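You operate a simulated robot arm through the tools that you are given. There is no shell and no other tool. Be economical: measure what you need, move in short steps, check, and stop when the job is done.

The job below is to be done with a simulated robot arm. You get a single attempt, and the scene is never put back.

Task
Knead the small mixer's shaggy dough on medium until smooth.
Fine: then stop it, switch off and lower the bowl.

It is judged by the outcome, as a careful person would: the job done as asked, and still so three seconds after it is handed in. It fails if anything else is knocked over, pushed out of place, dropped, spilled or broken.

Robot
A 7-joint arm with a fingered hand, fixed in place. Base frame: the origin is at the foot of the arm, x ahead of it, y to its left, z up. Units: cm, degrees, N and s.
Its first joint turns from -69.0 to 172.0 degrees. Payload 3.4 kg.
The tool frame sits at the grasp point between the pads (the TCP): z along the fingers, y along the line on which they close. The tips reach 2.5 cm beyond it. Largest opening 8.8 cm; the body of the gripper starts 2.9 cm behind the TCP. The gripper is a hand of 4 fingers: y runs from the thumb to the fingers, the wrist lies at [-1.3, -9.7, -16.2] in the tool frame.
Orientation is told as [roll, pitch, yaw] about the base's x, y, z axes, in that order, counted from this pose: with the fingers straight down and the wrist toward the robot, the tool's x, y and z point along [0, 1, 0], [1, 0, 0] and [0, 0, -1] of the base frame.

Tools
- The arm moves only by the tool jog_arm. Its argument "deltas" is a list of rows, each a list of 6 numbers: the shift along the tool's x, y, z in cm, then the turn, a rotation vector about the tool's x, y, z in degrees. In form: [[dx, dy, dz, wx, wy, wz], ...]. A call has 1 to 8 rows; each row is the pose to reach, as a shift and turn from the pose commanded when the call began, along the tool's axes at that moment. Rows are played at 5 a second. More than 5 cm and 8.6 degrees between two rows, and nothing of the call is played. Where a pose cannot be reached the arm comes as near as it can. A force on the tool above 90 N (or 10 N above the force at the start of the call, whichever is more), or a blocked arm, ends the call early, and 0.2 s more pass. In this call time passes only in rows, and 0.2 s behind the last. The reply holds the time, the measured pose of the TCP, the force on the tool along the base axes, the opening and the grip force, in the units named above and with some noise, with the torque about the TCP (base axes, N m) and any sound that the robot's microphone picked up.
- Cameras (640 x 400 px; columns grow to the right, rows downward): "scene" is fixed at [5.64, -50.96, 153.54]; the picture's right is [0.65, -0.76, 0.00], its down [-0.53, -0.46, -0.71] and it looks along [0.54, 0.47, -0.70] (base axes); focal length 311 px, centre (320, 200). "wrist" rides on the gripper at [6.4, -8.3, -9.8] in the tool frame; the picture's right is [-0.62, 0.37, -0.69], its down [-0.71, -0.63, 0.30] and it looks along [-0.32, 0.68, 0.65] (tool axes); focal length 265 px, centre (320, 200). There is no depth. A picture from a camera that has moved, and an enlarged one, comes with that camera's place and axes in the base frame and with its lens. The place of the scene camera against the robot may be out by one fixed shift of up to 2.5 cm in any direction.
- get_image(camera): a new picture of that camera. It takes no simulated time.
- move_column(by): slides the trunk up (or, below 0, down) by that many cm; the arm rides with it, the base frame stays. It gives what a move gives, with no picture.
- finger_targets(index, middle, ring, thumb_bend, thumb_turn): sets how far each is bent, from 0 (flat) to 1 (curled in); at 0.3 the hand is open as for a grip, at 0.7 the pads meet at the TCP. One left out holds its place. A second passes; each finger stops where it meets its share of the squeeze, and holds until it gets a number again. It is the only way to open and close the hand. It gives what a move gives, with no picture; readings hold the bend of each and the force on the fingers (four entries, about 0 where the hand has none), thumb and palm. thumb_turn goes from beside the hand (0) to across from the fingers (1), as for a grip.
- inspect(camera, box): a new picture of the part [left, top, right, bottom] of that camera's present view, enlarged. It takes no simulated time.
- close_job(): hands the job in; it is judged then, once.

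Go step by step. Nothing tells you positions but the pictures and the camera data: compare them with the known pose of the tool, close in by small moves and look again before you grip or let go. The budget is 120 turns and 76 pictures, counting those below and the enlarged ones. Unless the task says otherwise, let go and move clear before handing in, and close with one line.

The tools are called after "Call:" as name(argument=value, ...) on one line, values as JSON. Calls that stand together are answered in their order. jog_arm: Moves the arm, as the interface text tells. Its arguments: {"type":"object","properties":{"deltas":{"type":"array","items":{"type":"array","items":{"type":"number"}}}},"required":["deltas"]} The other tools are called the same way: move_column (by) slides the trunk up or down; finger_targets (index, middle, ring, thumb_bend, thumb_turn) moves the fingers one by one; get_image (camera) takes a picture; inspect (camera, box) takes an enlarged picture of a part of a camera's view; close_job () hands the job in.

At the start:

```text
time: 0.0
position: [54.83, 2.46, 117.13]
ee_rot: [0.0, 0.0, -0.1]
wrist_force: [-0.7, 0.3, -0.7]
wrist_torque: [0.01, 0.03, 0.01]
width: 8.75
grasp_force: 0.0
shape: jaw
bend: [0.3, 0.3, 0.3, 0.3, 0.98]
finger forces: [0.1, 0.1, 0.1, 0.0, 0.0, 0.0]
trunk travel left (down, up): [-77.5, 6.5]
```

scene: 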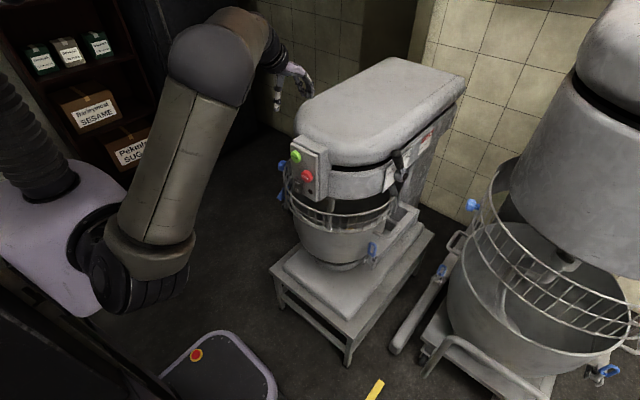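
wrist: 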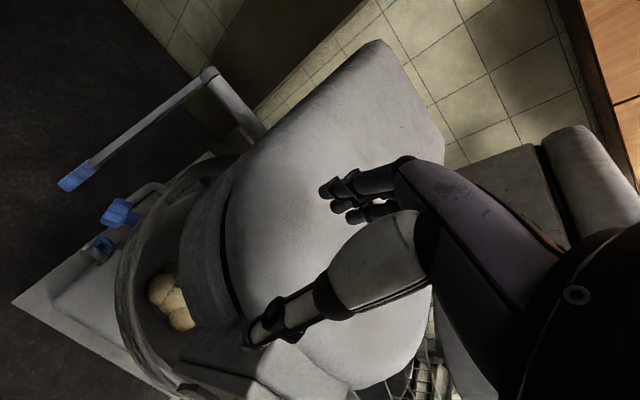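

I see a small planetary mixer in front of the arm with a green and a red button, a guard, and blue-handled levers. I'll look closer at its controls before moving.

Call:
inspect(camera="scene", box=[260, 120, 420, 220])

Call:
inspect(camera="scene", box=[260, 180, 460, 305])

Call:
inspect(camera="wrist", box=[0, 50, 320, 400])

```text
4.00 times, centred on (340, 170) of scene
camera zoom: at [5.64, -50.96, 153.54], right [0.65, -0.76, 0.0], down [-0.53, -0.46, -0.71], along [0.54, 0.47, -0.7], focal length 1243 px, centre (240, 320)
```

zoom: 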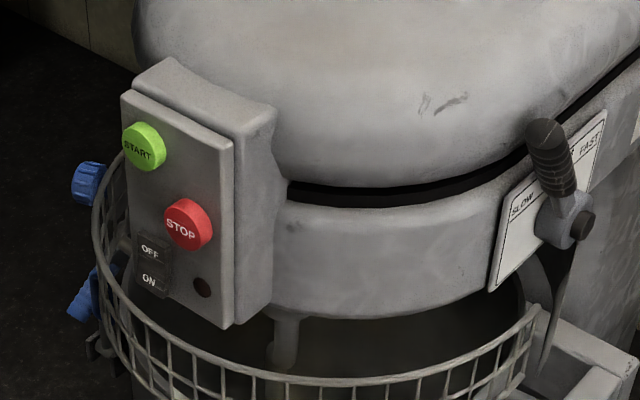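

```text
3.20 times, centred on (360, 242) of scene
camera zoom: at [5.64, -50.96, 153.54], right [0.65, -0.76, 0.0], down [-0.53, -0.46, -0.71], along [0.54, 0.47, -0.7], focal length 994 px, centre (192, 64)
```

zoom: 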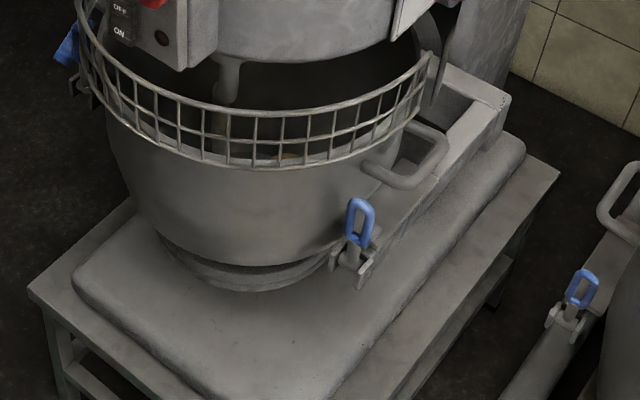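

```text
1.14 times, centred on (160, 225) of wrist
camera zoom: at [46.49, 8.8, 126.85], right [0.37, -0.62, 0.69], down [-0.63, -0.71, -0.3], along [0.68, -0.32, -0.65], focal length 303 px, centre (503, 171)
```

zoom: 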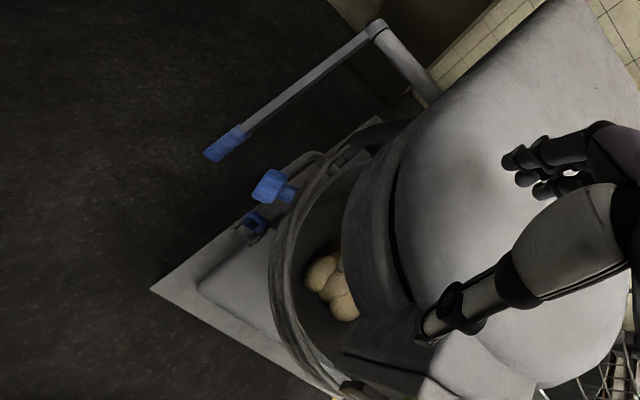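

The mixer's front faces the robot (-x): the START/STOP/OFF-ON panel is at the front, the speed lever (SLOW–FAST) on its -y side, and the lift handle on its +y side. I'll back the hand off to view the front with the wrist camera.

Call:
jog_arm(deltas=[[0, -4, 0, 0, 0, 0], [0, -8, 0, 0, 0, 0], [0, -12, 0, 0, 0, 0], [0, -16, 0, 0, 0, 0], [0, -20, 0, 0, 0, 0]])

Call:
get_image(camera="wrist")

Call:
get_image(camera="scene")

```text
time: 1.2
position: [34.76, 2.52, 116.92]
ee_rot: [0.0, 0.0, -0.1]
wrist_force: [-1.0, -0.1, -0.4]
wrist_torque: [0.02, -0.03, -0.02]
width: 8.76
grasp_force: 0.1
shape: jaw
bend: [0.3, 0.3, 0.3, 0.3, 0.98]
finger forces: [0.0, 0.0, 0.0, 0.0, 0.0, 0.0]
trunk travel left (down, up): [-77.5, 6.5]
```

```text
70 pictures are left
camera wrist: at [26.47, 8.9, 126.88], right [0.37, -0.62, 0.69], down [-0.63, -0.71, -0.31], along [0.68, -0.33, -0.65], focal length 265 px, centre (320, 200)
```

wrist: 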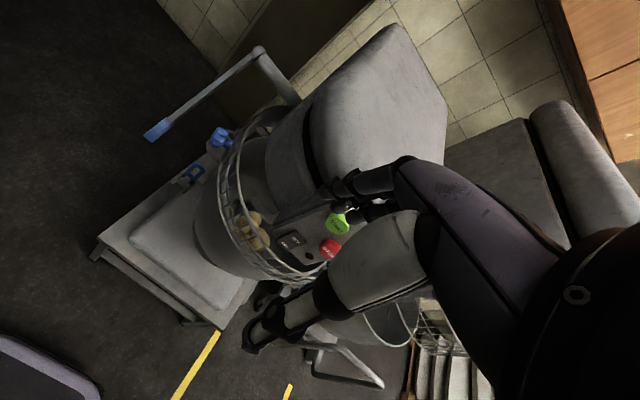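

```text
69 pictures are left
```

scene: 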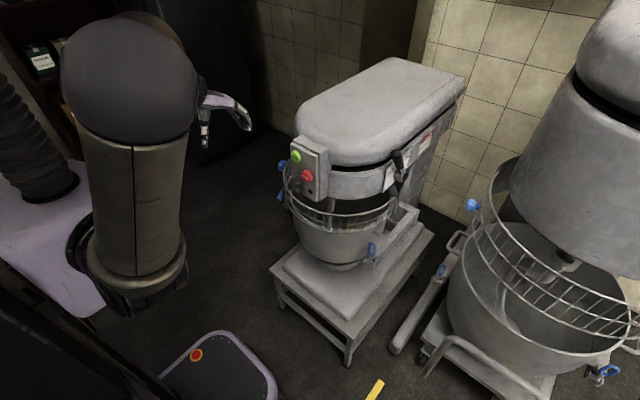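

START triangulates to about (49, -6, 105). I'll zoom in to read the rocker, dough and lift lever states.

Call:
inspect(camera="wrist", box=[180, 160, 360, 272])

Call:
inspect(camera="wrist", box=[130, 30, 330, 155])

Call:
inspect(camera="scene", box=[375, 120, 447, 165])

```text
3.56 times, centred on (270, 216) of wrist
camera zoom: at [26.47, 8.9, 126.88], right [0.37, -0.62, 0.69], down [-0.63, -0.71, -0.31], along [0.68, -0.33, -0.65], focal length 944 px, centre (498, 143)
```

zoom: 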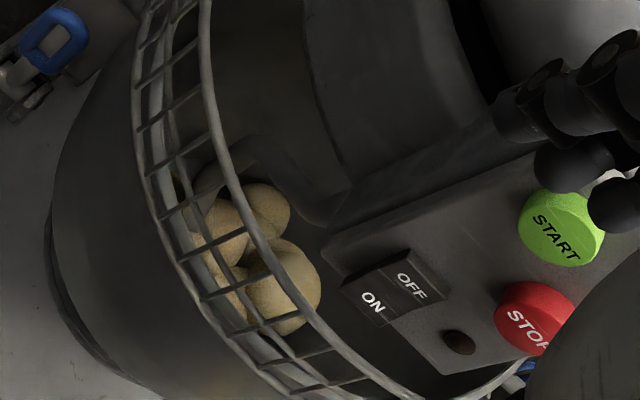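

```text
3.20 times, centred on (230, 92) of wrist
camera zoom: at [26.47, 8.9, 126.88], right [0.37, -0.62, 0.69], down [-0.63, -0.71, -0.31], along [0.68, -0.33, -0.65], focal length 849 px, centre (608, 544)
```

zoom: 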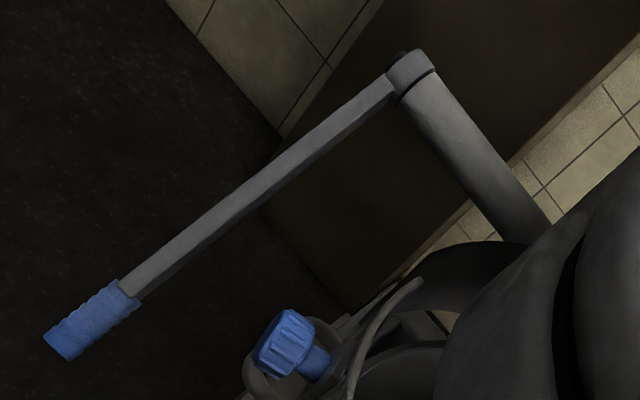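

```text
8.89 times, centred on (411, 142) of scene
camera zoom: at [5.64, -50.96, 153.54], right [0.65, -0.76, 0.0], down [-0.53, -0.46, -0.71], along [0.54, 0.47, -0.7], focal length 2762 px, centre (-489, 711)
```

zoom: 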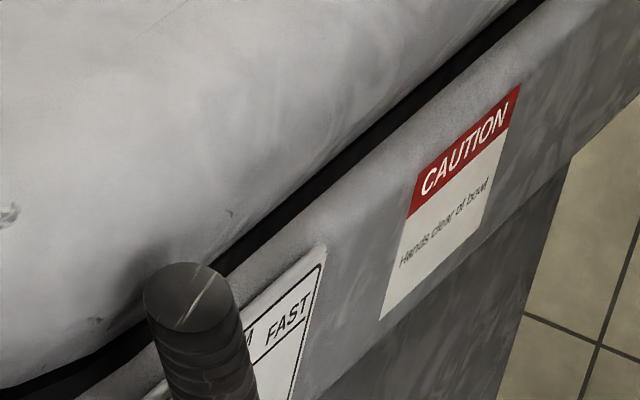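

The dough is shaggy lumps, the guard is closed, the rocker looks OFF. I'll move the hand to the mixer's right side, turning it to view the speed lever plate.

Call:
jog_arm(deltas=[[-4, 0, 0, 0, 0, -7], [-8, 0, 0, 0, 0, -14], [-12, 0, 0, 0, 0, -21], [-16, 0, 0, 0, 0, -28], [-20, 0, 0, 0, 0, -35], [-24, 0, 0, 0, 0, -42], [-28, 0, 0, 0, 0, -49]])

Call:
get_image(camera="wrist")

```text
time: 2.8
position: [34.76, -25.66, 117.11]
ee_rot: [0.1, -0.1, 49.2]
wrist_force: [-0.7, -0.7, -0.3]
wrist_torque: [0.0, -0.01, 0.0]
width: 8.76
grasp_force: 0.0
shape: jaw
bend: [0.3, 0.3, 0.3, 0.3, 0.98]
finger forces: [0.1, 0.1, 0.0, 0.0, 0.0, 0.1]
trunk travel left (down, up): [-77.5, 6.5]
```

```text
65 pictures are left
camera wrist: at [24.6, -27.83, 126.94], right [0.71, -0.13, 0.69], down [0.13, -0.94, -0.31], along [0.69, 0.31, -0.65], focal length 265 px, centre (320, 200)
```

wrist: 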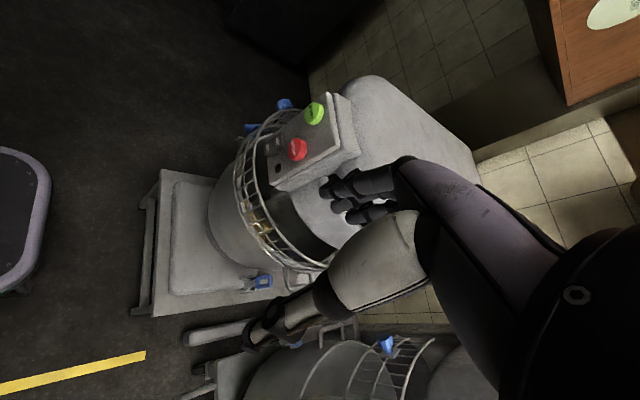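

START ≈ (47.7, -5.3, 106.4), STOP ≈ (47.5, -8.7, 102.2). Zooming in on the panel, then turning further for the lever.

Call:
inspect(camera="wrist", box=[220, 80, 380, 180])

Call:
jog_arm(deltas=[[0, 0, 0, 0, 0, -8], [0, 0, 0, 0, 0, -16], [0, 0, 0, 0, 0, -24], [-2, 0, 2, 0, 0, -32], [-4, 0, 4, 0, 0, -40]])

Call:
get_image(camera="wrist")

```text
4.00 times, centred on (300, 130) of wrist
camera zoom: at [24.6, -27.83, 126.94], right [0.71, -0.13, 0.69], down [0.13, -0.94, -0.31], along [0.69, 0.31, -0.65], focal length 1062 px, centre (400, 480)
```

zoom: 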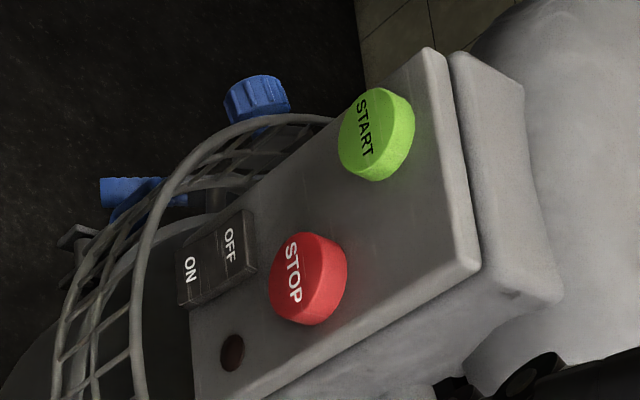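

```text
time: 4.0
position: [37.78, -28.17, 112.87]
ee_rot: [0.1, 0.0, 89.2]
wrist_force: [-0.3, -0.2, -0.1]
wrist_torque: [-0.01, 0.02, -0.03]
width: 8.77
grasp_force: 0.0
shape: jaw
bend: [0.3, 0.3, 0.3, 0.3, 0.98]
finger forces: [0.1, 0.0, 0.0, 0.1, 0.0, 0.0]
trunk travel left (down, up): [-77.5, 6.5]
```

```text
63 pictures are left
camera wrist: at [31.22, -36.44, 122.74], right [0.63, 0.36, 0.69], down [0.7, -0.64, -0.31], along [0.33, 0.68, -0.65], focal length 265 px, centre (320, 200)
```

wrist: 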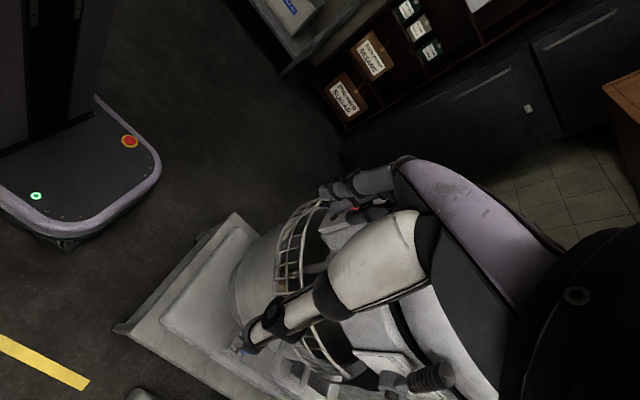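

The rocker is around (47.4, -5.5, 97), with OFF seemingly pressed. The lever shows at the bottom right; zooming.

Call:
inspect(camera="wrist", box=[330, 320, 470, 400])

```text
4.57 times, centred on (400, 360) of wrist
camera zoom: at [31.22, -36.44, 122.74], right [0.63, 0.36, 0.69], down [0.7, -0.64, -0.31], along [0.33, 0.68, -0.65], focal length 1213 px, centre (-46, -531)
```

zoom: 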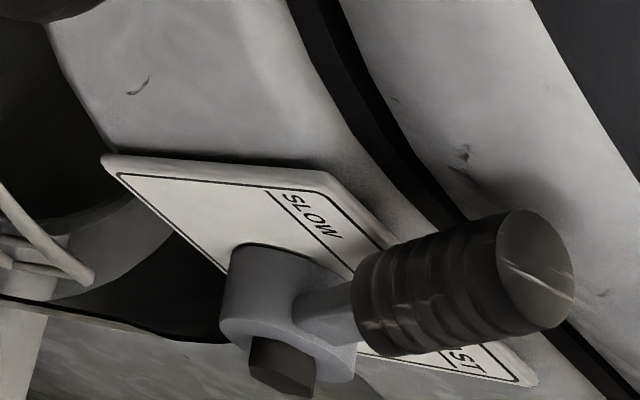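

Hub ≈ (69, -24, 97), lever tip ≈ (64, -23.5, 107): it leans towards SLOW, so it must go upright to MEDIUM. I'll get a squarer view to confirm.

Call:
jog_arm(deltas=[[-4, -3, 0, 0, 0, 0], [-8, -6, 0, 0, 0, 0], [-12, -9, 0, 0, 0, 0], [-16, -12, 0, 0, 0, 0], [-19, -14, 0, 0, 0, 0]])

Call:
get_image(camera="wrist")

```text
time: 5.2
position: [51.15, -38.9, 111.98]
ee_rot: [-0.1, -0.1, 89.1]
wrist_force: [-0.3, 0.6, -0.3]
wrist_torque: [-0.03, -0.02, -0.01]
width: 8.79
grasp_force: 0.1
shape: jaw
bend: [0.3, 0.3, 0.3, 0.3, 0.98]
finger forces: [0.0, 0.0, 0.0, 0.0, 0.0, 0.0]
out of reach, approached as far as the arm can: row 4, 5
trunk travel left (down, up): [-77.5, 6.5]
```

```text
61 pictures are left
camera wrist: at [44.58, -47.24, 121.81], right [0.63, 0.36, 0.69], down [0.7, -0.64, -0.3], along [0.34, 0.68, -0.65], focal length 265 px, centre (320, 200)
```

wrist: 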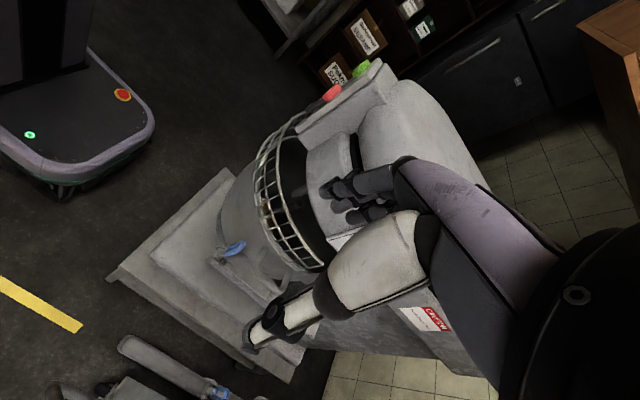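

The arm is near its reach limit here, and the lever is hidden by the hand. I'll raise and come in over the lever with the hand turned to about 30° yaw, so the camera sees it from outside the head.

Call:
jog_arm(deltas=[[-1, 2, -2, 0, 0, 8.4], [-2, 4, -4, 0, 0, 16.8], [-3, 6, -6, 0, 0, 25.2], [-4, 7, -6, 0, 0, 33.6], [-5, 8, -6, 0, 0, 42], [-6, 9, -6, 0, 0, 50.4], [-7, 10, -6, 0, 0, 58.8]])

Call:
get_image(camera="wrist")

Call:
get_image(camera="scene")

```text
time: 6.8
position: [58.81, -29.07, 118.09]
ee_rot: [0.0, 0.0, 30.0]
wrist_force: [0.2, -0.2, 0.1]
wrist_torque: [0.0, -0.04, 0.04]
width: 8.76
grasp_force: 0.0
shape: jaw
bend: [0.3, 0.3, 0.3, 0.3, 0.98]
finger forces: [0.1, 0.0, 0.1, 0.0, 0.1, 0.0]
trunk travel left (down, up): [-77.5, 6.5]
```

```text
60 pictures are left
camera wrist: at [48.44, -27.82, 127.9], right [0.63, -0.35, 0.69], down [-0.19, -0.93, -0.3], along [0.75, 0.06, -0.65], focal length 265 px, centre (320, 200)
```

wrist: 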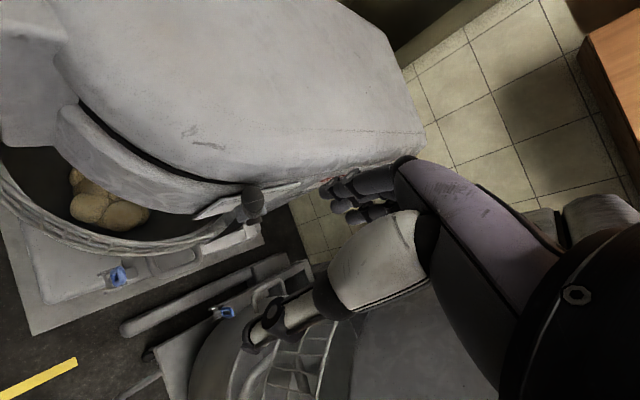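

```text
59 pictures are left
```

scene: 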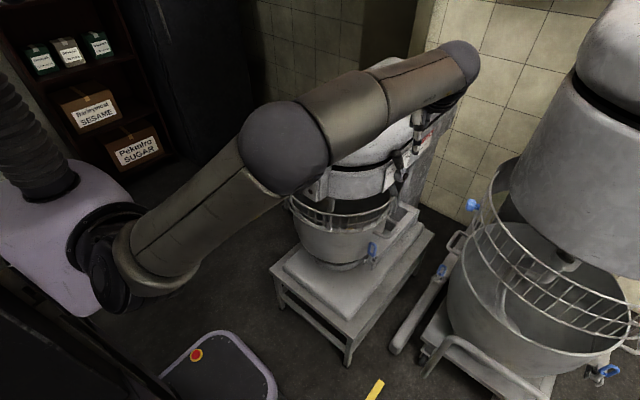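

Call:
inspect(camera="wrist", box=[180, 150, 340, 250])

Call:
inspect(camera="scene", box=[370, 90, 470, 190])

```text
4.00 times, centred on (260, 200) of wrist
camera zoom: at [48.44, -27.82, 127.9], right [0.63, -0.35, 0.69], down [-0.19, -0.93, -0.3], along [0.75, 0.06, -0.65], focal length 1062 px, centre (560, 200)
```

zoom: 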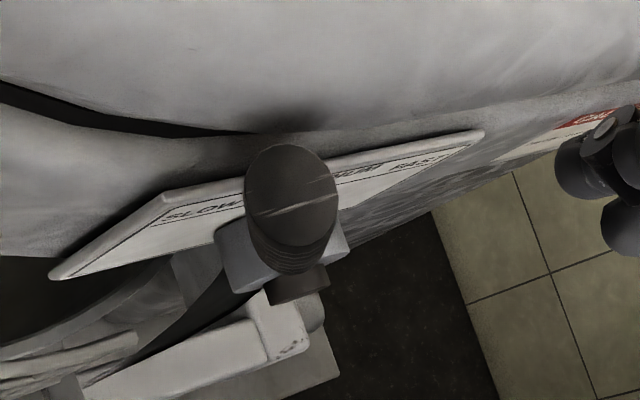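

```text
4.00 times, centred on (420, 140) of scene
camera zoom: at [5.64, -50.96, 153.54], right [0.65, -0.76, 0.0], down [-0.53, -0.46, -0.71], along [0.54, 0.47, -0.7], focal length 1243 px, centre (-80, 440)
```

zoom: 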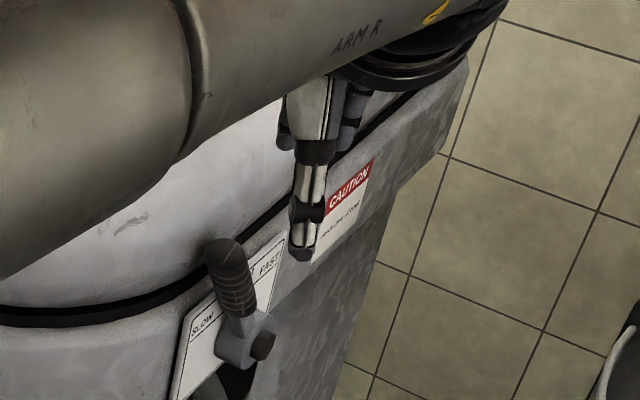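

Lever tip ≈ (63.2, -24, 107.4), pivot ≈ (70.1, -25, 96.2): about 31° towards SLOW, so MEDIUM is upright with the tip near x = 70. I'll straddle the grip from above with the hand leaning outward, starting with a standoff pose.

Call:
jog_arm(deltas=[[-0.7, 1.2, 0.3, 0, 0, 7.5], [-1.4, 2.4, 0.6, 0, 0, 15], [-2, 3.6, 1, 0, 0, 22.5], [-2.7, 4.7, 1.5, 0, 0, 30]])

Call:
jog_arm(deltas=[[0, 0, 0, 0, 8, 0], [0, 0, 0, 0, 16, 0], [0, 0, 0, 0, 25, 0]])

Call:
get_image(camera="wrist")

Call:
get_image(camera="scene")

```text
time: 7.8
position: [64.34, -28.86, 116.65]
ee_rot: [0.0, 0.0, 0.1]
wrist_force: [-0.3, -0.6, -0.2]
wrist_torque: [0.01, 0.01, 0.01]
width: 8.78
grasp_force: 0.1
shape: jaw
bend: [0.3, 0.3, 0.3, 0.3, 0.98]
finger forces: [0.0, 0.1, 0.1, 0.0, 0.0, 0.2]
trunk travel left (down, up): [-77.5, 6.5]
```

```text
refused: row 3 steps farther than a row can; nothing moved
```

```text
56 pictures are left
camera wrist: at [55.96, -22.56, 126.58], right [0.37, -0.62, 0.69], down [-0.63, -0.71, -0.3], along [0.68, -0.32, -0.65], focal length 265 px, centre (320, 200)
```

wrist: 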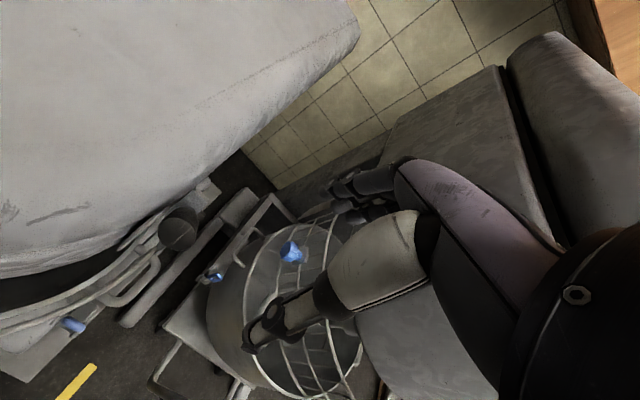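

```text
55 pictures are left
```

scene: 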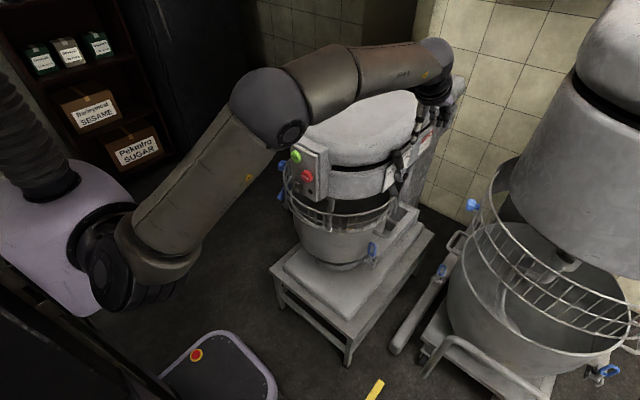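

Call:
jog_arm(deltas=[[0, 0, 0, 0, 8, 0], [0, 0, 0, 0, 16, 0], [0, 0, 0, 0, 24, 0]])

Call:
move_column(by=6)

Call:
get_image(camera="scene")

```text
time: 8.6
position: [64.2, -29.19, 116.57]
ee_rot: [24.2, 0.0, 0.2]
wrist_force: [0.3, 0.3, 0.2]
wrist_torque: [-0.01, -0.06, 0.0]
width: 8.76
grasp_force: 0.1
shape: jaw
bend: [0.3, 0.3, 0.3, 0.3, 0.98]
finger forces: [0.0, 0.0, 0.1, 0.1, 0.0, 0.1]
trunk travel left (down, up): [-77.5, 6.5]
```

```text
time: 9.6
position: [64.14, -29.08, 122.68]
ee_rot: [24.1, 0.0, 0.2]
wrist_force: [-0.1, -0.1, -0.8]
wrist_torque: [0.02, 0.01, -0.02]
width: 8.8
grasp_force: 0.0
shape: jaw
bend: [0.3, 0.3, 0.3, 0.3, 0.98]
finger forces: [0.0, 0.0, 0.0, 0.1, 0.1, 0.1]
trunk travel left (down, up): [-83.5, 0.5]
```

```text
54 pictures are left
```

scene: 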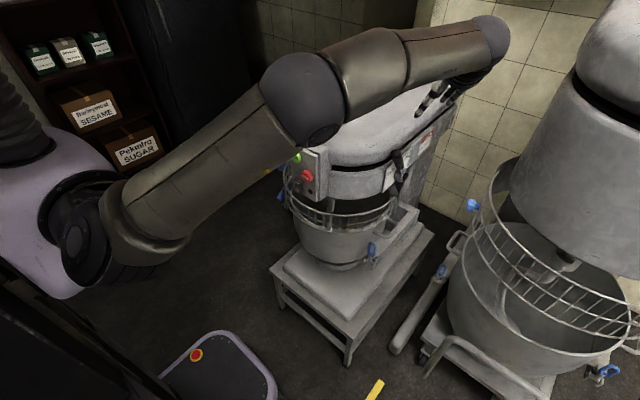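

Call:
jog_arm(deltas=[[-2.3, 0, 3, 0, 0, 0], [-2.3, 0, 6, 0, 0, 0], [-2.3, 0, 9, 0, 0, 0], [-2.3, 0, 11, 0, 0, 0]])

Call:
get_image(camera="wrist")

Call:
get_image(camera="scene")

```text
time: 10.6
position: [64.17, -26.59, 111.68]
ee_rot: [24.1, 0.1, 0.2]
wrist_force: [-0.4, -0.8, -0.7]
wrist_torque: [0.02, -0.01, -0.01]
width: 8.77
grasp_force: 0.1
shape: jaw
bend: [0.3, 0.3, 0.3, 0.3, 0.98]
finger forces: [0.0, 0.0, 0.1, 0.0, 0.0, 0.0]
trunk travel left (down, up): [-83.5, 0.5]
```

```text
53 pictures are left
camera wrist: at [55.83, -24.8, 123.27], right [0.37, -0.85, 0.38], down [-0.63, -0.53, -0.57], along [0.68, -0.03, -0.73], focal length 265 px, centre (320, 200)
```

wrist: 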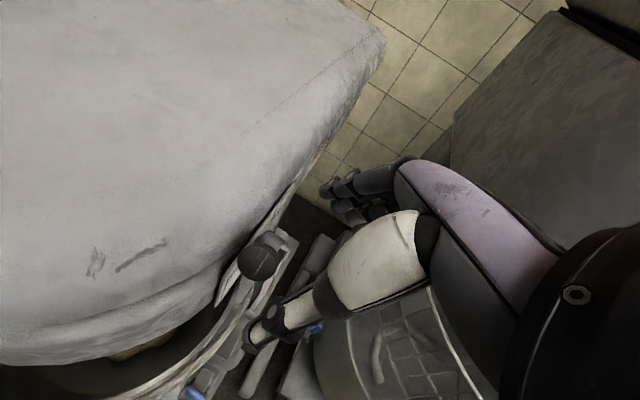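

```text
52 pictures are left
```

scene: 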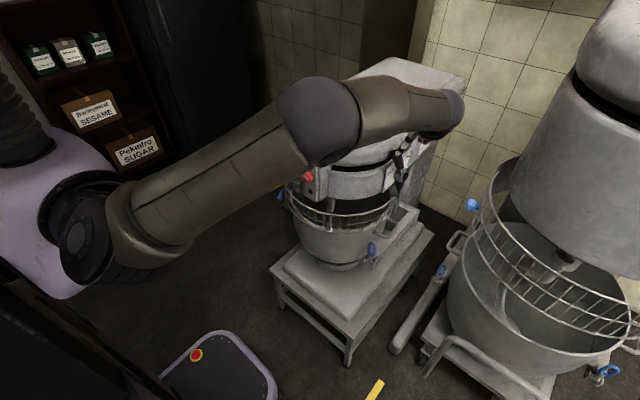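

The lever lies between thumb and fingers. The elbow is fairly near the head, so I'll descend with a slight yaw that swings the wrist outward, and check.

Call:
jog_arm(deltas=[[0, 0, 0, 3.2, 0, -7.3], [0, 0, 0, 6, 0, -13.4], [0, 0, 1.5, 8.2, 0, -18.3], [0.1, -0.1, 3.5, 8.2, 0, -18.3]])

Call:
get_image(camera="scene")

Call:
get_image(camera="wrist")

```text
time: 11.6
position: [64.1, -25.53, 108.46]
ee_rot: [24.1, -0.2, 20.1]
wrist_force: [0.3, -5.9, 1.7]
wrist_torque: [-0.03, -0.04, -0.27]
width: 8.81
grasp_force: 0.0
shape: jaw
bend: [0.3, 0.3, 0.3, 0.3, 0.98]
finger forces: [6.2, 0.0, 0.0, 0.0, 0.1, 0.1]
trunk travel left (down, up): [-83.5, 0.5]
```

```text
51 pictures are left
```

scene: 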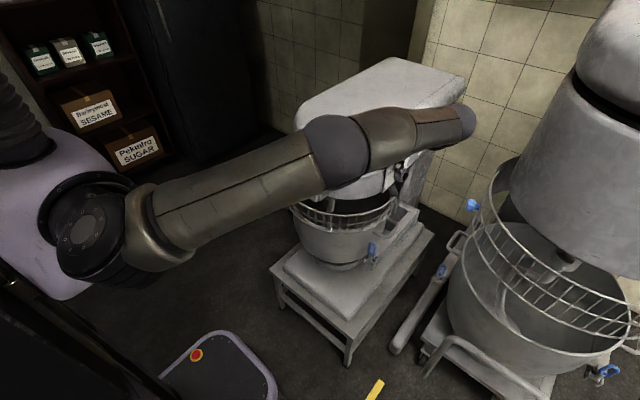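

```text
50 pictures are left
camera wrist: at [55.62, -26.73, 120.1], right [0.64, -0.67, 0.38], down [-0.41, -0.71, -0.57], along [0.65, 0.21, -0.73], focal length 265 px, centre (320, 200)
```

wrist: 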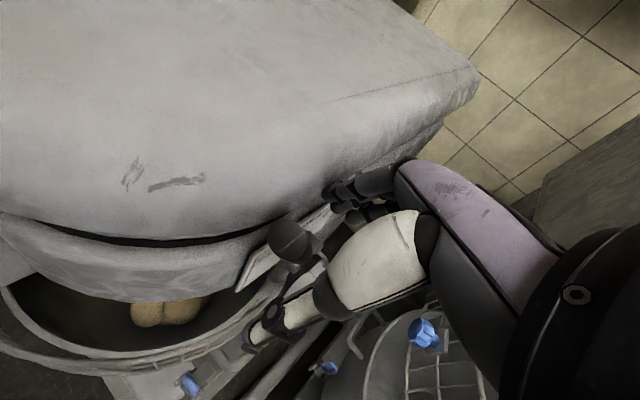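

The index finger is touching the head's side (6 N). I'll back off outward, undo the yaw so the fingers clear the side, then finish descending.

Call:
jog_arm(deltas=[[-1.03, -0.41, -0.46, 0, 0, 0], [-1.03, -0.41, -0.46, -3.2, 0, 7.3], [-1.03, -0.41, -0.46, -6, 0, 13.4], [-0.8, -0.3, -0.3, -8.2, 0, 18.3], [0.2, -0.1, 0.2, -8.2, 0, 18.3], [-0.26, -0.11, 1.97, -8.2, 0, 18.3]])

Call:
get_image(camera="wrist")

Call:
inspect(camera="scene", box=[280, 80, 480, 205])

```text
time: 13.0
position: [63.86, -24.85, 106.49]
ee_rot: [23.9, 0.0, 0.1]
wrist_force: [0.1, -0.1, -0.4]
wrist_torque: [0.01, -0.02, -0.02]
width: 8.77
grasp_force: 0.0
shape: jaw
bend: [0.3, 0.3, 0.3, 0.3, 0.98]
finger forces: [0.0, 0.0, 0.0, 0.1, 0.1, 0.0]
trunk travel left (down, up): [-83.5, 0.5]
```

```text
49 pictures are left
camera wrist: at [55.5, -23.07, 118.28], right [0.37, -0.85, 0.38], down [-0.63, -0.53, -0.57], along [0.68, -0.03, -0.73], focal length 265 px, centre (320, 200)
```

wrist: 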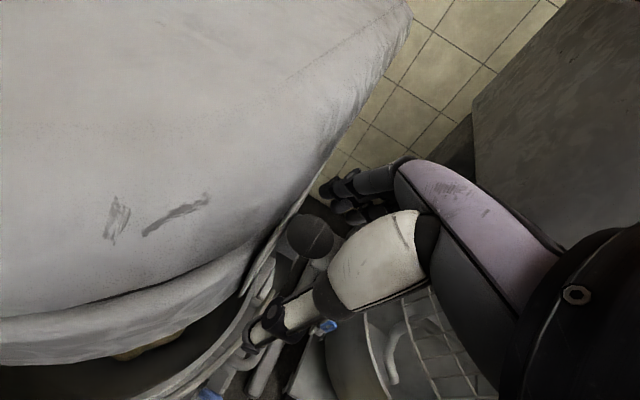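

```text
3.20 times, centred on (380, 142) of scene
camera zoom: at [5.64, -50.96, 153.54], right [0.65, -0.76, 0.0], down [-0.53, -0.46, -0.71], along [0.54, 0.47, -0.7], focal length 994 px, centre (128, 384)
```

zoom: 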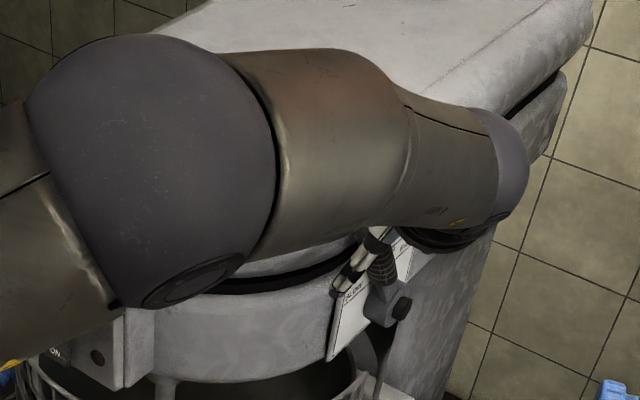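

The thumb sits just in front of the grip. I'll push along +x in small steps.

Call:
jog_arm(deltas=[[0, 1.5, 0, 0, 0, 0], [0, 3, 0, 0, 0, 0], [0, 4.5, 0, 0, 0, 0], [0, 6, 0, 0, 0, 0]])

Call:
inspect(camera="scene", box=[360, 120, 440, 190])

```text
time: 14.0
position: [69.63, -24.94, 106.71]
ee_rot: [24.0, 0.0, 0.1]
wrist_force: [-3.7, -6.5, 3.3]
wrist_torque: [0.12, 0.08, 0.22]
width: 8.82
grasp_force: 0.0
shape: jaw
bend: [0.3, 0.3, 0.3, 0.27, 0.99]
finger forces: [0.0, 0.0, 0.0, 0.0, 6.4, 0.1]
trunk travel left (down, up): [-83.5, 0.5]
```

```text
5.71 times, centred on (400, 155) of scene
camera zoom: at [5.64, -50.96, 153.54], right [0.65, -0.76, 0.0], down [-0.53, -0.46, -0.71], along [0.54, 0.47, -0.7], focal length 1775 px, centre (-137, 457)
```

zoom: 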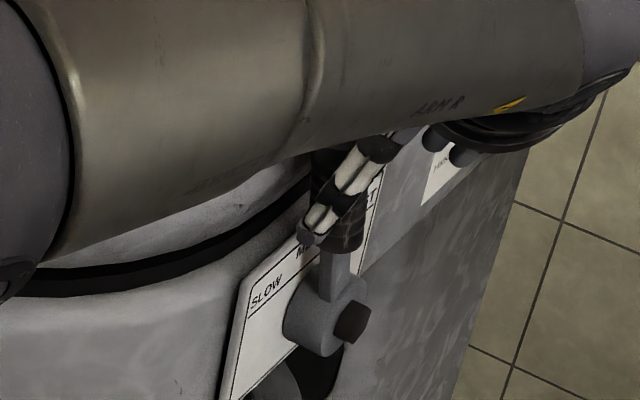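

Call:
jog_arm(deltas=[[0.3, 0.8, 0, 0, 0, 0], [0.3, 1.6, 0, 0, 0, 0]])

Call:
inspect(camera="scene", box=[360, 120, 440, 190])

Call:
inspect(camera="wrist", box=[220, 160, 380, 360])

```text
time: 14.6
position: [71.26, -24.83, 107.09]
ee_rot: [24.1, -0.2, -0.1]
wrist_force: [-0.7, -10.8, 8.5]
wrist_torque: [0.16, 0.3, 0.39]
width: 8.8
grasp_force: 0.1
shape: jaw
bend: [0.3, 0.3, 0.3, 0.28, 1.0]
finger forces: [0.0, 0.0, 0.0, 0.1, 11.2, 0.1]
trunk travel left (down, up): [-83.5, 0.5]
```

```text
5.71 times, centred on (400, 155) of scene
camera zoom: at [5.64, -50.96, 153.54], right [0.65, -0.76, 0.0], down [-0.53, -0.46, -0.71], along [0.54, 0.47, -0.7], focal length 1775 px, centre (-137, 457)
```

zoom: 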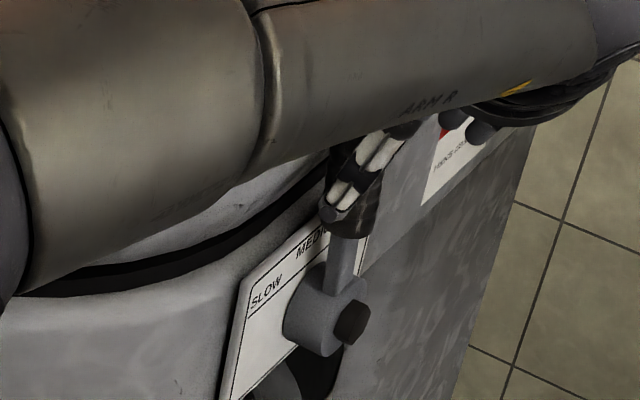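

```text
2.00 times, centred on (300, 260) of wrist
camera zoom: at [62.95, -23.0, 118.6], right [0.37, -0.85, 0.38], down [-0.63, -0.53, -0.57], along [0.69, -0.03, -0.73], focal length 531 px, centre (360, 80)
```

zoom: 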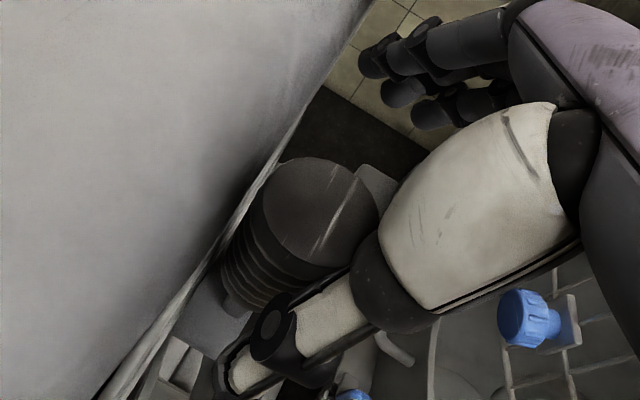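

The lever now looks close to upright at MEDIUM. I'll back the thumb away and check where it settles.

Call:
jog_arm(deltas=[[-0.5, -1, 0, 0, 0, 0], [-0.5, -2.5, 0, 0, 0, 0]])

Call:
inspect(camera="wrist", box=[220, 160, 380, 360])

```text
time: 15.2
position: [68.89, -24.9, 106.54]
ee_rot: [24.0, 0.0, 0.3]
wrist_force: [0.5, -0.2, 0.1]
wrist_torque: [0.02, -0.01, -0.02]
width: 8.8
grasp_force: 0.1
shape: jaw
bend: [0.3, 0.3, 0.3, 0.3, 0.98]
finger forces: [0.0, 0.0, 0.0, 0.0, 0.0, 0.0]
trunk travel left (down, up): [-83.5, 0.5]
```

```text
2.00 times, centred on (300, 260) of wrist
camera zoom: at [60.5, -23.08, 118.24], right [0.37, -0.85, 0.38], down [-0.63, -0.53, -0.57], along [0.68, -0.03, -0.73], focal length 531 px, centre (360, 80)
```

zoom: 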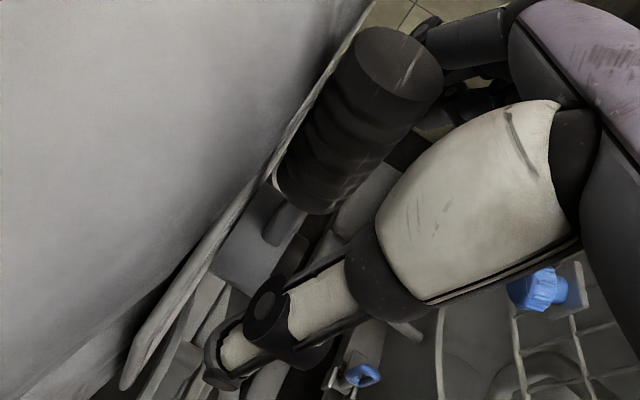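

The lever snapped upright to MEDIUM. I'll retreat up and outward, then back to in front of the mixer.

Call:
jog_arm(deltas=[[0, 0, -4, 0, 0, 0], [0, 0, -8, 0, 0, 0], [0, 0, -12, 0, 0, 0], [0, 0, -15, 0, 0, 0], [0, -4.5, -16, 0, 0, 0], [0, -9, -16, 0, 0, 0], [0, -13.5, -16, 0, 0, 0], [0, -18, -16, 0, 0, 0]])

Call:
jog_arm(deltas=[[0, -4, 0, 0, -8, 0], [0, -8, 0, 0, -16, 0], [0, -12, 0, 0, -24, 0], [0, -16, 0, 0, -24, 0], [0, -20, 0, 0, -24, 0]])

Call:
inspect(camera="scene", box=[280, 110, 440, 210])

```text
time: 17.0
position: [50.73, -31.13, 121.41]
ee_rot: [24.0, 0.3, 0.5]
wrist_force: [0.5, 0.2, -0.2]
wrist_torque: [-0.01, -0.01, -0.01]
width: 8.81
grasp_force: 0.1
shape: jaw
bend: [0.3, 0.3, 0.3, 0.3, 0.98]
finger forces: [0.0, 0.0, 0.0, 0.1, 0.0, 0.0]
out of reach, approached as far as the arm can: row 4, 8
trunk travel left (down, up): [-83.5, 0.5]
```

```text
time: 18.0
position: [34.69, -32.26, 117.56]
ee_rot: [11.4, 1.4, -2.0]
wrist_force: [-1.0, -0.4, 0.7]
wrist_torque: [-0.01, -0.02, 0.01]
width: 8.8
grasp_force: 0.1
shape: jaw
bend: [0.3, 0.3, 0.3, 0.3, 0.98]
finger forces: [0.0, 0.0, 0.1, 0.0, 0.0, 0.0]
out of reach, approached as far as the arm can: row 5
trunk travel left (down, up): [-83.5, 0.5]
stopped in row 5: the arm was blocked; the commanded pose is now the measured one
```

```text
4.00 times, centred on (360, 160) of scene
camera zoom: at [5.64, -50.96, 153.54], right [0.65, -0.76, 0.0], down [-0.53, -0.46, -0.71], along [0.54, 0.47, -0.7], focal length 1243 px, centre (160, 360)
```

zoom: 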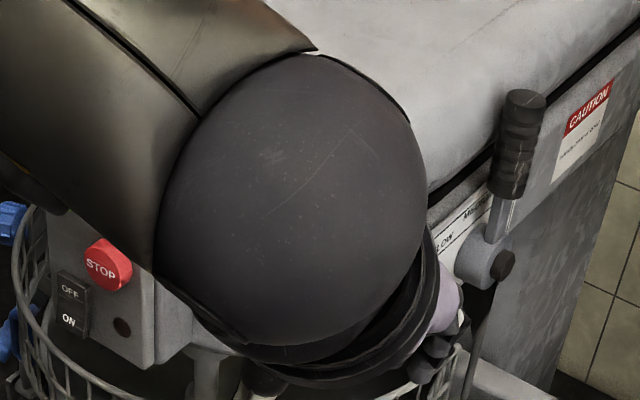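

Call:
get_image(camera="scene")

Call:
get_image(camera="wrist")

```text
42 pictures are left
```

scene: 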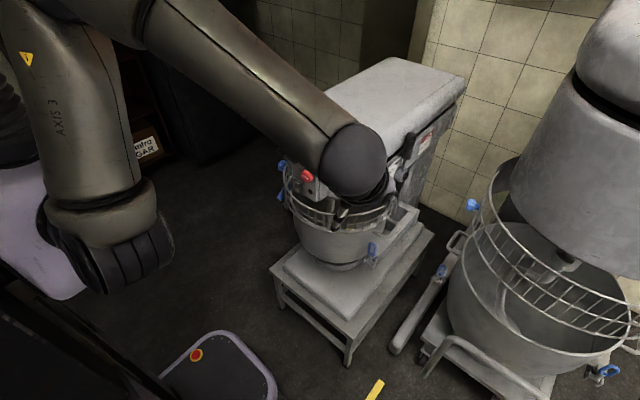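

```text
41 pictures are left
camera wrist: at [26.81, -27.69, 128.69], right [0.36, -0.76, 0.55], down [-0.66, -0.62, -0.42], along [0.66, -0.21, -0.72], focal length 265 px, centre (320, 200)
```

wrist: 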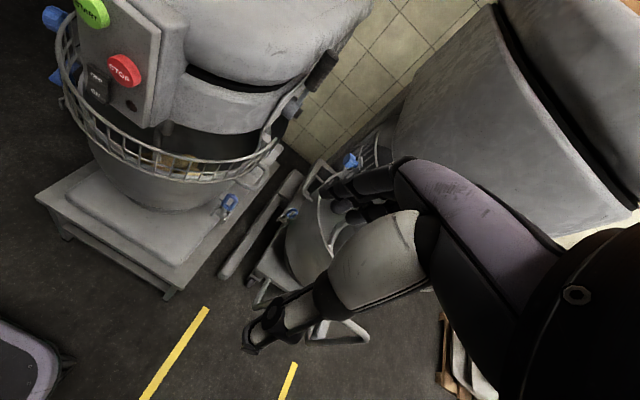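

Only a joint limit, no contact; the lever stays upright at MEDIUM. Now I bring the hand in front of the panel and make a pointing finger.

Call:
jog_arm(deltas=[[4.2, 0, 0.8, 0, -4, 0], [8.4, 0, 1.7, 0, -8, 0], [12.6, 0, 2.5, 0, -11.4, 0], [16.8, 0, 3.4, 0, -11.4, 0], [21, 0, 4.2, 0, -11.4, 0], [25.5, 0, 5.1, 0, -11.4, 0]])

Call:
finger_targets(index=0.3, middle=1, ring=1, thumb_bend=1)

Call:
move_column(by=-12)

Call:
jog_arm(deltas=[[0, 0, 0, -7.5, 0, 0], [0, 0, 0, -15, 0, 0], [0, 0, 0, -22.5, 0, 0], [0, 0, 0, -30, 0, 0]])

Call:
get_image(camera="wrist")

```text
time: 18.5
position: [34.95, -27.28, 114.18]
ee_rot: [18.2, 3.5, -4.0]
wrist_force: [0.3, -1.1, 0.2]
wrist_torque: [-0.02, 0.0, 0.02]
width: 8.82
grasp_force: 0.1
shape: jaw
bend: [0.3, 0.3, 0.3, 0.3, 0.98]
finger forces: [0.0, 0.1, 0.0, 0.0, 0.0, 0.0]
out of reach, approached as far as the arm can: row 2
trunk travel left (down, up): [-83.5, 0.5]
stopped in row 2: the arm was blocked; the commanded pose is now the measured one
```

```text
time: 19.5
position: [34.89, -27.29, 114.07]
ee_rot: [18.3, 3.7, -4.0]
wrist_force: [0.3, -0.6, -0.3]
wrist_torque: [-0.02, 0.04, -0.01]
width: 2.05
grasp_force: 0.1
shape: fingers
bend: [0.3, 1.0, 1.0, 0.98, 0.98]
finger forces: [0.0, 0.1, 0.0, 0.1, 0.0, 0.0]
trunk travel left (down, up): [-83.5, 0.5]
```

```text
time: 21.0
position: [34.98, -27.19, 102.13]
ee_rot: [18.3, 3.7, -4.0]
wrist_force: [-0.7, 0.5, -0.6]
wrist_torque: [0.01, -0.02, 0.0]
width: 2.07
grasp_force: 0.1
shape: fingers
bend: [0.3, 1.0, 1.0, 0.98, 0.98]
finger forces: [0.0, 0.0, 0.1, 0.0, 0.0, 0.0]
trunk travel left (down, up): [-71.5, 12.5]
```

```text
time: 22.0
position: [37.94, -30.54, 102.98]
ee_rot: [19.9, -25.1, -13.8]
wrist_force: [0.1, -0.1, 1.6]
wrist_torque: [-0.01, 0.0, 0.03]
width: 2.08
grasp_force: 0.0
shape: fingers
bend: [0.3, 1.0, 1.0, 0.98, 0.98]
finger forces: [0.0, 0.0, 0.1, 0.0, 0.0, 0.1]
out of reach, approached as far as the arm can: row 2, 3, 4
trunk travel left (down, up): [-71.5, 12.5]
```

```text
40 pictures are left
camera wrist: at [26.7, -25.07, 109.86], right [-0.05, -0.83, 0.56], down [-0.47, -0.47, -0.75], along [0.88, -0.3, -0.37], focal length 265 px, centre (320, 200)
```

wrist: 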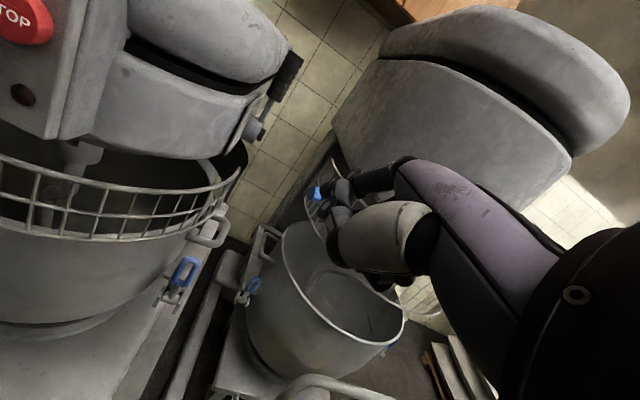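

The arm is against joint limits in this twisted posture. I'll unwind to the earlier well-reached posture (upright hand, positive yaw) and then cross to the panel.

Call:
jog_arm(deltas=[[0, 0, 0, 7.5, 0, 0], [0, 0, 0, 15, 0, 0], [0, 0, 0, 22.5, 0, 0], [0, 0, 0, 30, 0, 0]])

Call:
jog_arm(deltas=[[0, 1, -1, 0, -6, 0], [0, 2, -2, 0, -12, 0], [0, 3, -3, 0, -18, 0]])

Call:
jog_arm(deltas=[[0, 0, 0, 0, 0, -8], [0, 0, 0, 0, 0, -16], [0, 0, 0, 0, 0, -24], [0, 0, 0, 0, 0, -32], [0, 0, 0, 0, 0, -40]])

Call:
get_image(camera="scene")

```text
time: 23.0
position: [38.03, -30.61, 103.04]
ee_rot: [18.1, 3.7, -3.9]
wrist_force: [0.1, 1.0, -0.1]
wrist_torque: [-0.01, 0.0, 0.03]
width: 2.05
grasp_force: 0.1
shape: fingers
bend: [0.3, 1.0, 1.0, 0.98, 0.98]
finger forces: [0.0, 0.1, 0.0, 0.0, 0.0, 0.0]
trunk travel left (down, up): [-71.5, 12.5]
```

```text
time: 23.8
position: [41.03, -31.56, 105.58]
ee_rot: [-0.2, 3.6, -3.9]
wrist_force: [0.7, 0.0, -0.2]
wrist_torque: [0.0, 0.03, 0.05]
width: 2.07
grasp_force: 0.0
shape: fingers
bend: [0.3, 1.0, 1.0, 0.98, 0.97]
finger forces: [0.0, 0.1, 0.0, 0.1, 0.0, 0.0]
trunk travel left (down, up): [-71.5, 12.5]
```

```text
time: 25.0
position: [40.91, -31.85, 105.4]
ee_rot: [2.4, 2.7, 36.3]
wrist_force: [-0.7, -0.7, -0.6]
wrist_torque: [-0.03, -0.01, -0.04]
width: 2.05
grasp_force: 0.1
shape: fingers
bend: [0.3, 1.0, 1.0, 0.98, 0.97]
finger forces: [0.0, 0.0, 0.0, 0.0, 0.0, 0.1]
trunk travel left (down, up): [-71.5, 12.5]
```

```text
39 pictures are left
```

scene: 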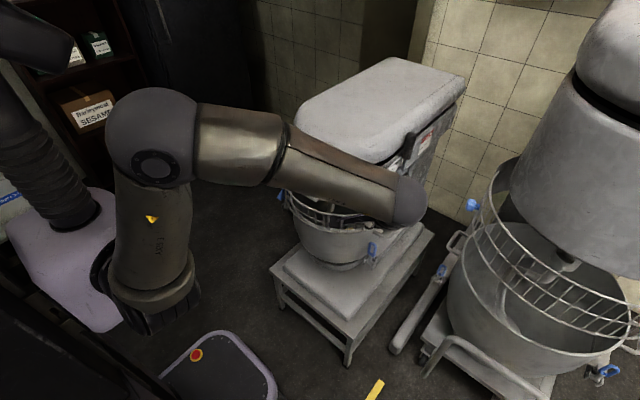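

Call:
jog_arm(deltas=[[3.2, -2.65, -1, 0, 0, 0], [6.3, -5.3, -2, 0, 0, 0], [10.2, -3.75, -2, 0, 0, 7], [13.8, -1.1, -2, 0, 0, 14], [17.5, 1.55, -2, 0, 0, 21], [21.1, 4.2, -2, 0, 0, 28], [24.7, 6.9, -2, 0, 0, 36]])

Call:
jog_arm(deltas=[[0, 0, 0, -7.5, 0, 0], [0, 0, 0, -15, 0, 0], [0, 0, 0, -22.5, 0, 0], [0, 0, 0, -30, 0, 0]])

Call:
get_image(camera="wrist")

```text
time: 25.9
position: [31.83, -26.3, 104.82]
ee_rot: [14.6, -1.9, 25.7]
wrist_force: [-0.1, -0.3, 0.2]
wrist_torque: [0.0, -0.02, 0.01]
width: 2.04
grasp_force: 0.0
shape: fingers
bend: [0.3, 1.0, 1.0, 0.98, 0.97]
finger forces: [0.0, 0.1, 0.1, 0.0, 0.0, 0.0]
out of reach, approached as far as the arm can: row 4
trunk travel left (down, up): [-71.5, 12.5]
stopped in row 4: the arm was blocked; the commanded pose is now the measured one
```

```text
time: 26.9
position: [31.75, -26.42, 104.9]
ee_rot: [16.7, -31.0, 17.4]
wrist_force: [-0.2, 0.3, -0.1]
wrist_torque: [-0.01, 0.03, -0.01]
width: 2.07
grasp_force: 0.0
shape: fingers
bend: [0.3, 1.0, 1.0, 0.98, 0.97]
finger forces: [0.0, 0.0, 0.0, 0.0, 0.1, 0.0]
trunk travel left (down, up): [-71.5, 12.5]
```

```text
38 pictures are left
camera wrist: at [18.48, -27.12, 110.29], right [0.3, -0.74, 0.61], down [-0.09, -0.65, -0.75], along [0.95, 0.17, -0.27], focal length 265 px, centre (320, 200)
```

wrist: 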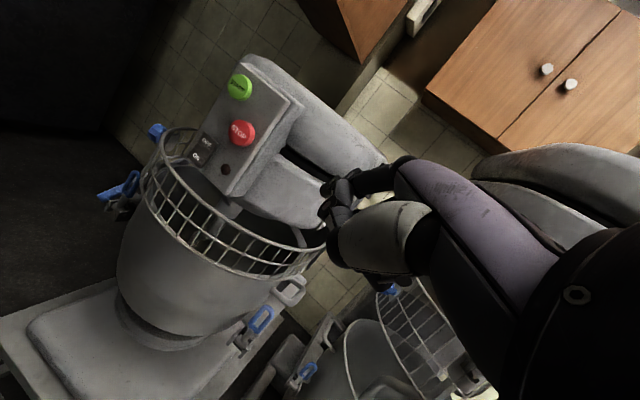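

The view is very good: guard closed, hook in the bowl, bowl up. The arm is folded too tightly for crossing, so I'll raise the hand relative to the trunk and then cross left.

Call:
jog_arm(deltas=[[1, 2, -3.3, 0, 0, 0], [1.9, 4.1, -6.6, 0, 0, 0], [2.4, 5.1, -8.2, 0, 0, 0]])

Call:
move_column(by=-10)

Call:
jog_arm(deltas=[[3.5, 1, 1.7, 0, 0, 0], [7, 2, 3.4, 0, 0, 0], [10.4, 3, 5.1, 0, 0, 0], [13.9, 4, 6.8, 0, 0, 0], [17.3, 5, 8.5, 0, 0, 0]])

Call:
get_image(camera="wrist")

```text
time: 27.7
position: [31.76, -27.59, 113.4]
ee_rot: [23.8, -31.6, 12.6]
wrist_force: [0.4, 0.2, 0.1]
wrist_torque: [0.01, 0.02, 0.0]
width: 2.02
grasp_force: 0.1
shape: fingers
bend: [0.3, 1.0, 1.0, 0.98, 0.97]
finger forces: [0.0, 0.0, 0.0, 0.1, 0.1, 0.0]
trunk travel left (down, up): [-71.5, 12.5]
```

```text
time: 29.0
position: [31.86, -27.58, 103.42]
ee_rot: [23.5, -31.6, 12.7]
wrist_force: [-0.2, -0.2, 0.9]
wrist_torque: [0.02, 0.02, 0.02]
width: 2.05
grasp_force: 0.2
shape: fingers
bend: [0.3, 1.0, 1.0, 0.98, 0.97]
finger forces: [0.0, 0.1, 0.1, 0.0, 0.1, 0.0]
trunk travel left (down, up): [-61.5, 22.5]
```

```text
time: 29.4
position: [31.57, -25.55, 102.55]
ee_rot: [31.4, -32.5, 7.1]
wrist_force: [0.7, -0.2, 0.0]
wrist_torque: [0.0, 0.02, 0.02]
width: 2.06
grasp_force: 0.0
shape: fingers
bend: [0.3, 1.0, 1.0, 0.98, 0.97]
finger forces: [0.0, 0.0, 0.0, 0.1, 0.0, 0.0]
trunk travel left (down, up): [-61.5, 22.5]
stopped in row 1: the arm was blocked; the commanded pose is now the measured one
```

```text
37 pictures are left
camera wrist: at [18.32, -27.0, 107.85], right [0.28, -0.86, 0.42], down [-0.13, -0.47, -0.87], along [0.95, 0.19, -0.25], focal length 265 px, centre (320, 200)
```

wrist: 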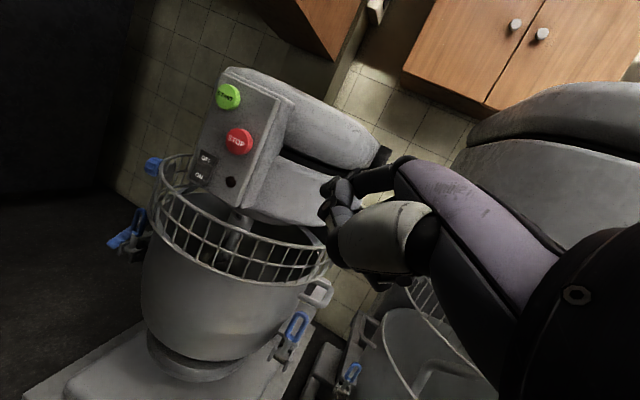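

Call:
get_image(camera="scene")

```text
36 pictures are left
```

scene: 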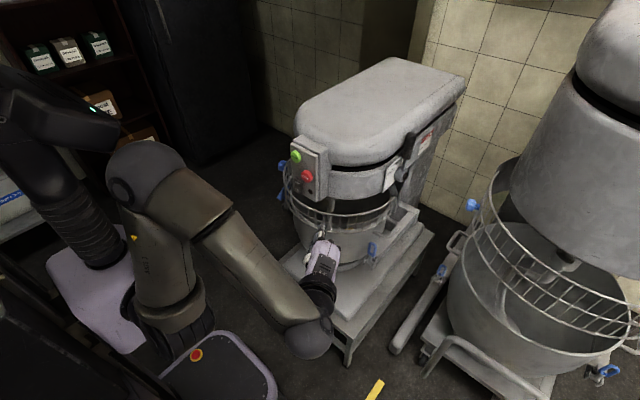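

The arm has drifted to a posture with a wrist joint at its limit. I'll try reaching forward and left together, which should unfold it.

Call:
jog_arm(deltas=[[1.5, 3, 1.9, 0, 0, 0], [3.1, 6.1, 3.7, 0, 0, 0], [4.65, 9.1, 5.6, 0, 0, 0]])

```text
time: 30.1
position: [36.88, -22.29, 102.82]
ee_rot: [44.8, -31.8, -2.0]
wrist_force: [-0.3, 0.1, 0.1]
wrist_torque: [0.0, 0.04, -0.01]
width: 2.06
grasp_force: 0.0
shape: fingers
bend: [0.3, 1.0, 1.0, 0.98, 0.97]
finger forces: [0.0, 0.1, 0.0, 0.1, 0.0, 0.0]
out of reach, approached as far as the arm can: row 3
trunk travel left (down, up): [-61.5, 22.5]
stopped in row 3: the arm was blocked; the commanded pose is now the measured one
```

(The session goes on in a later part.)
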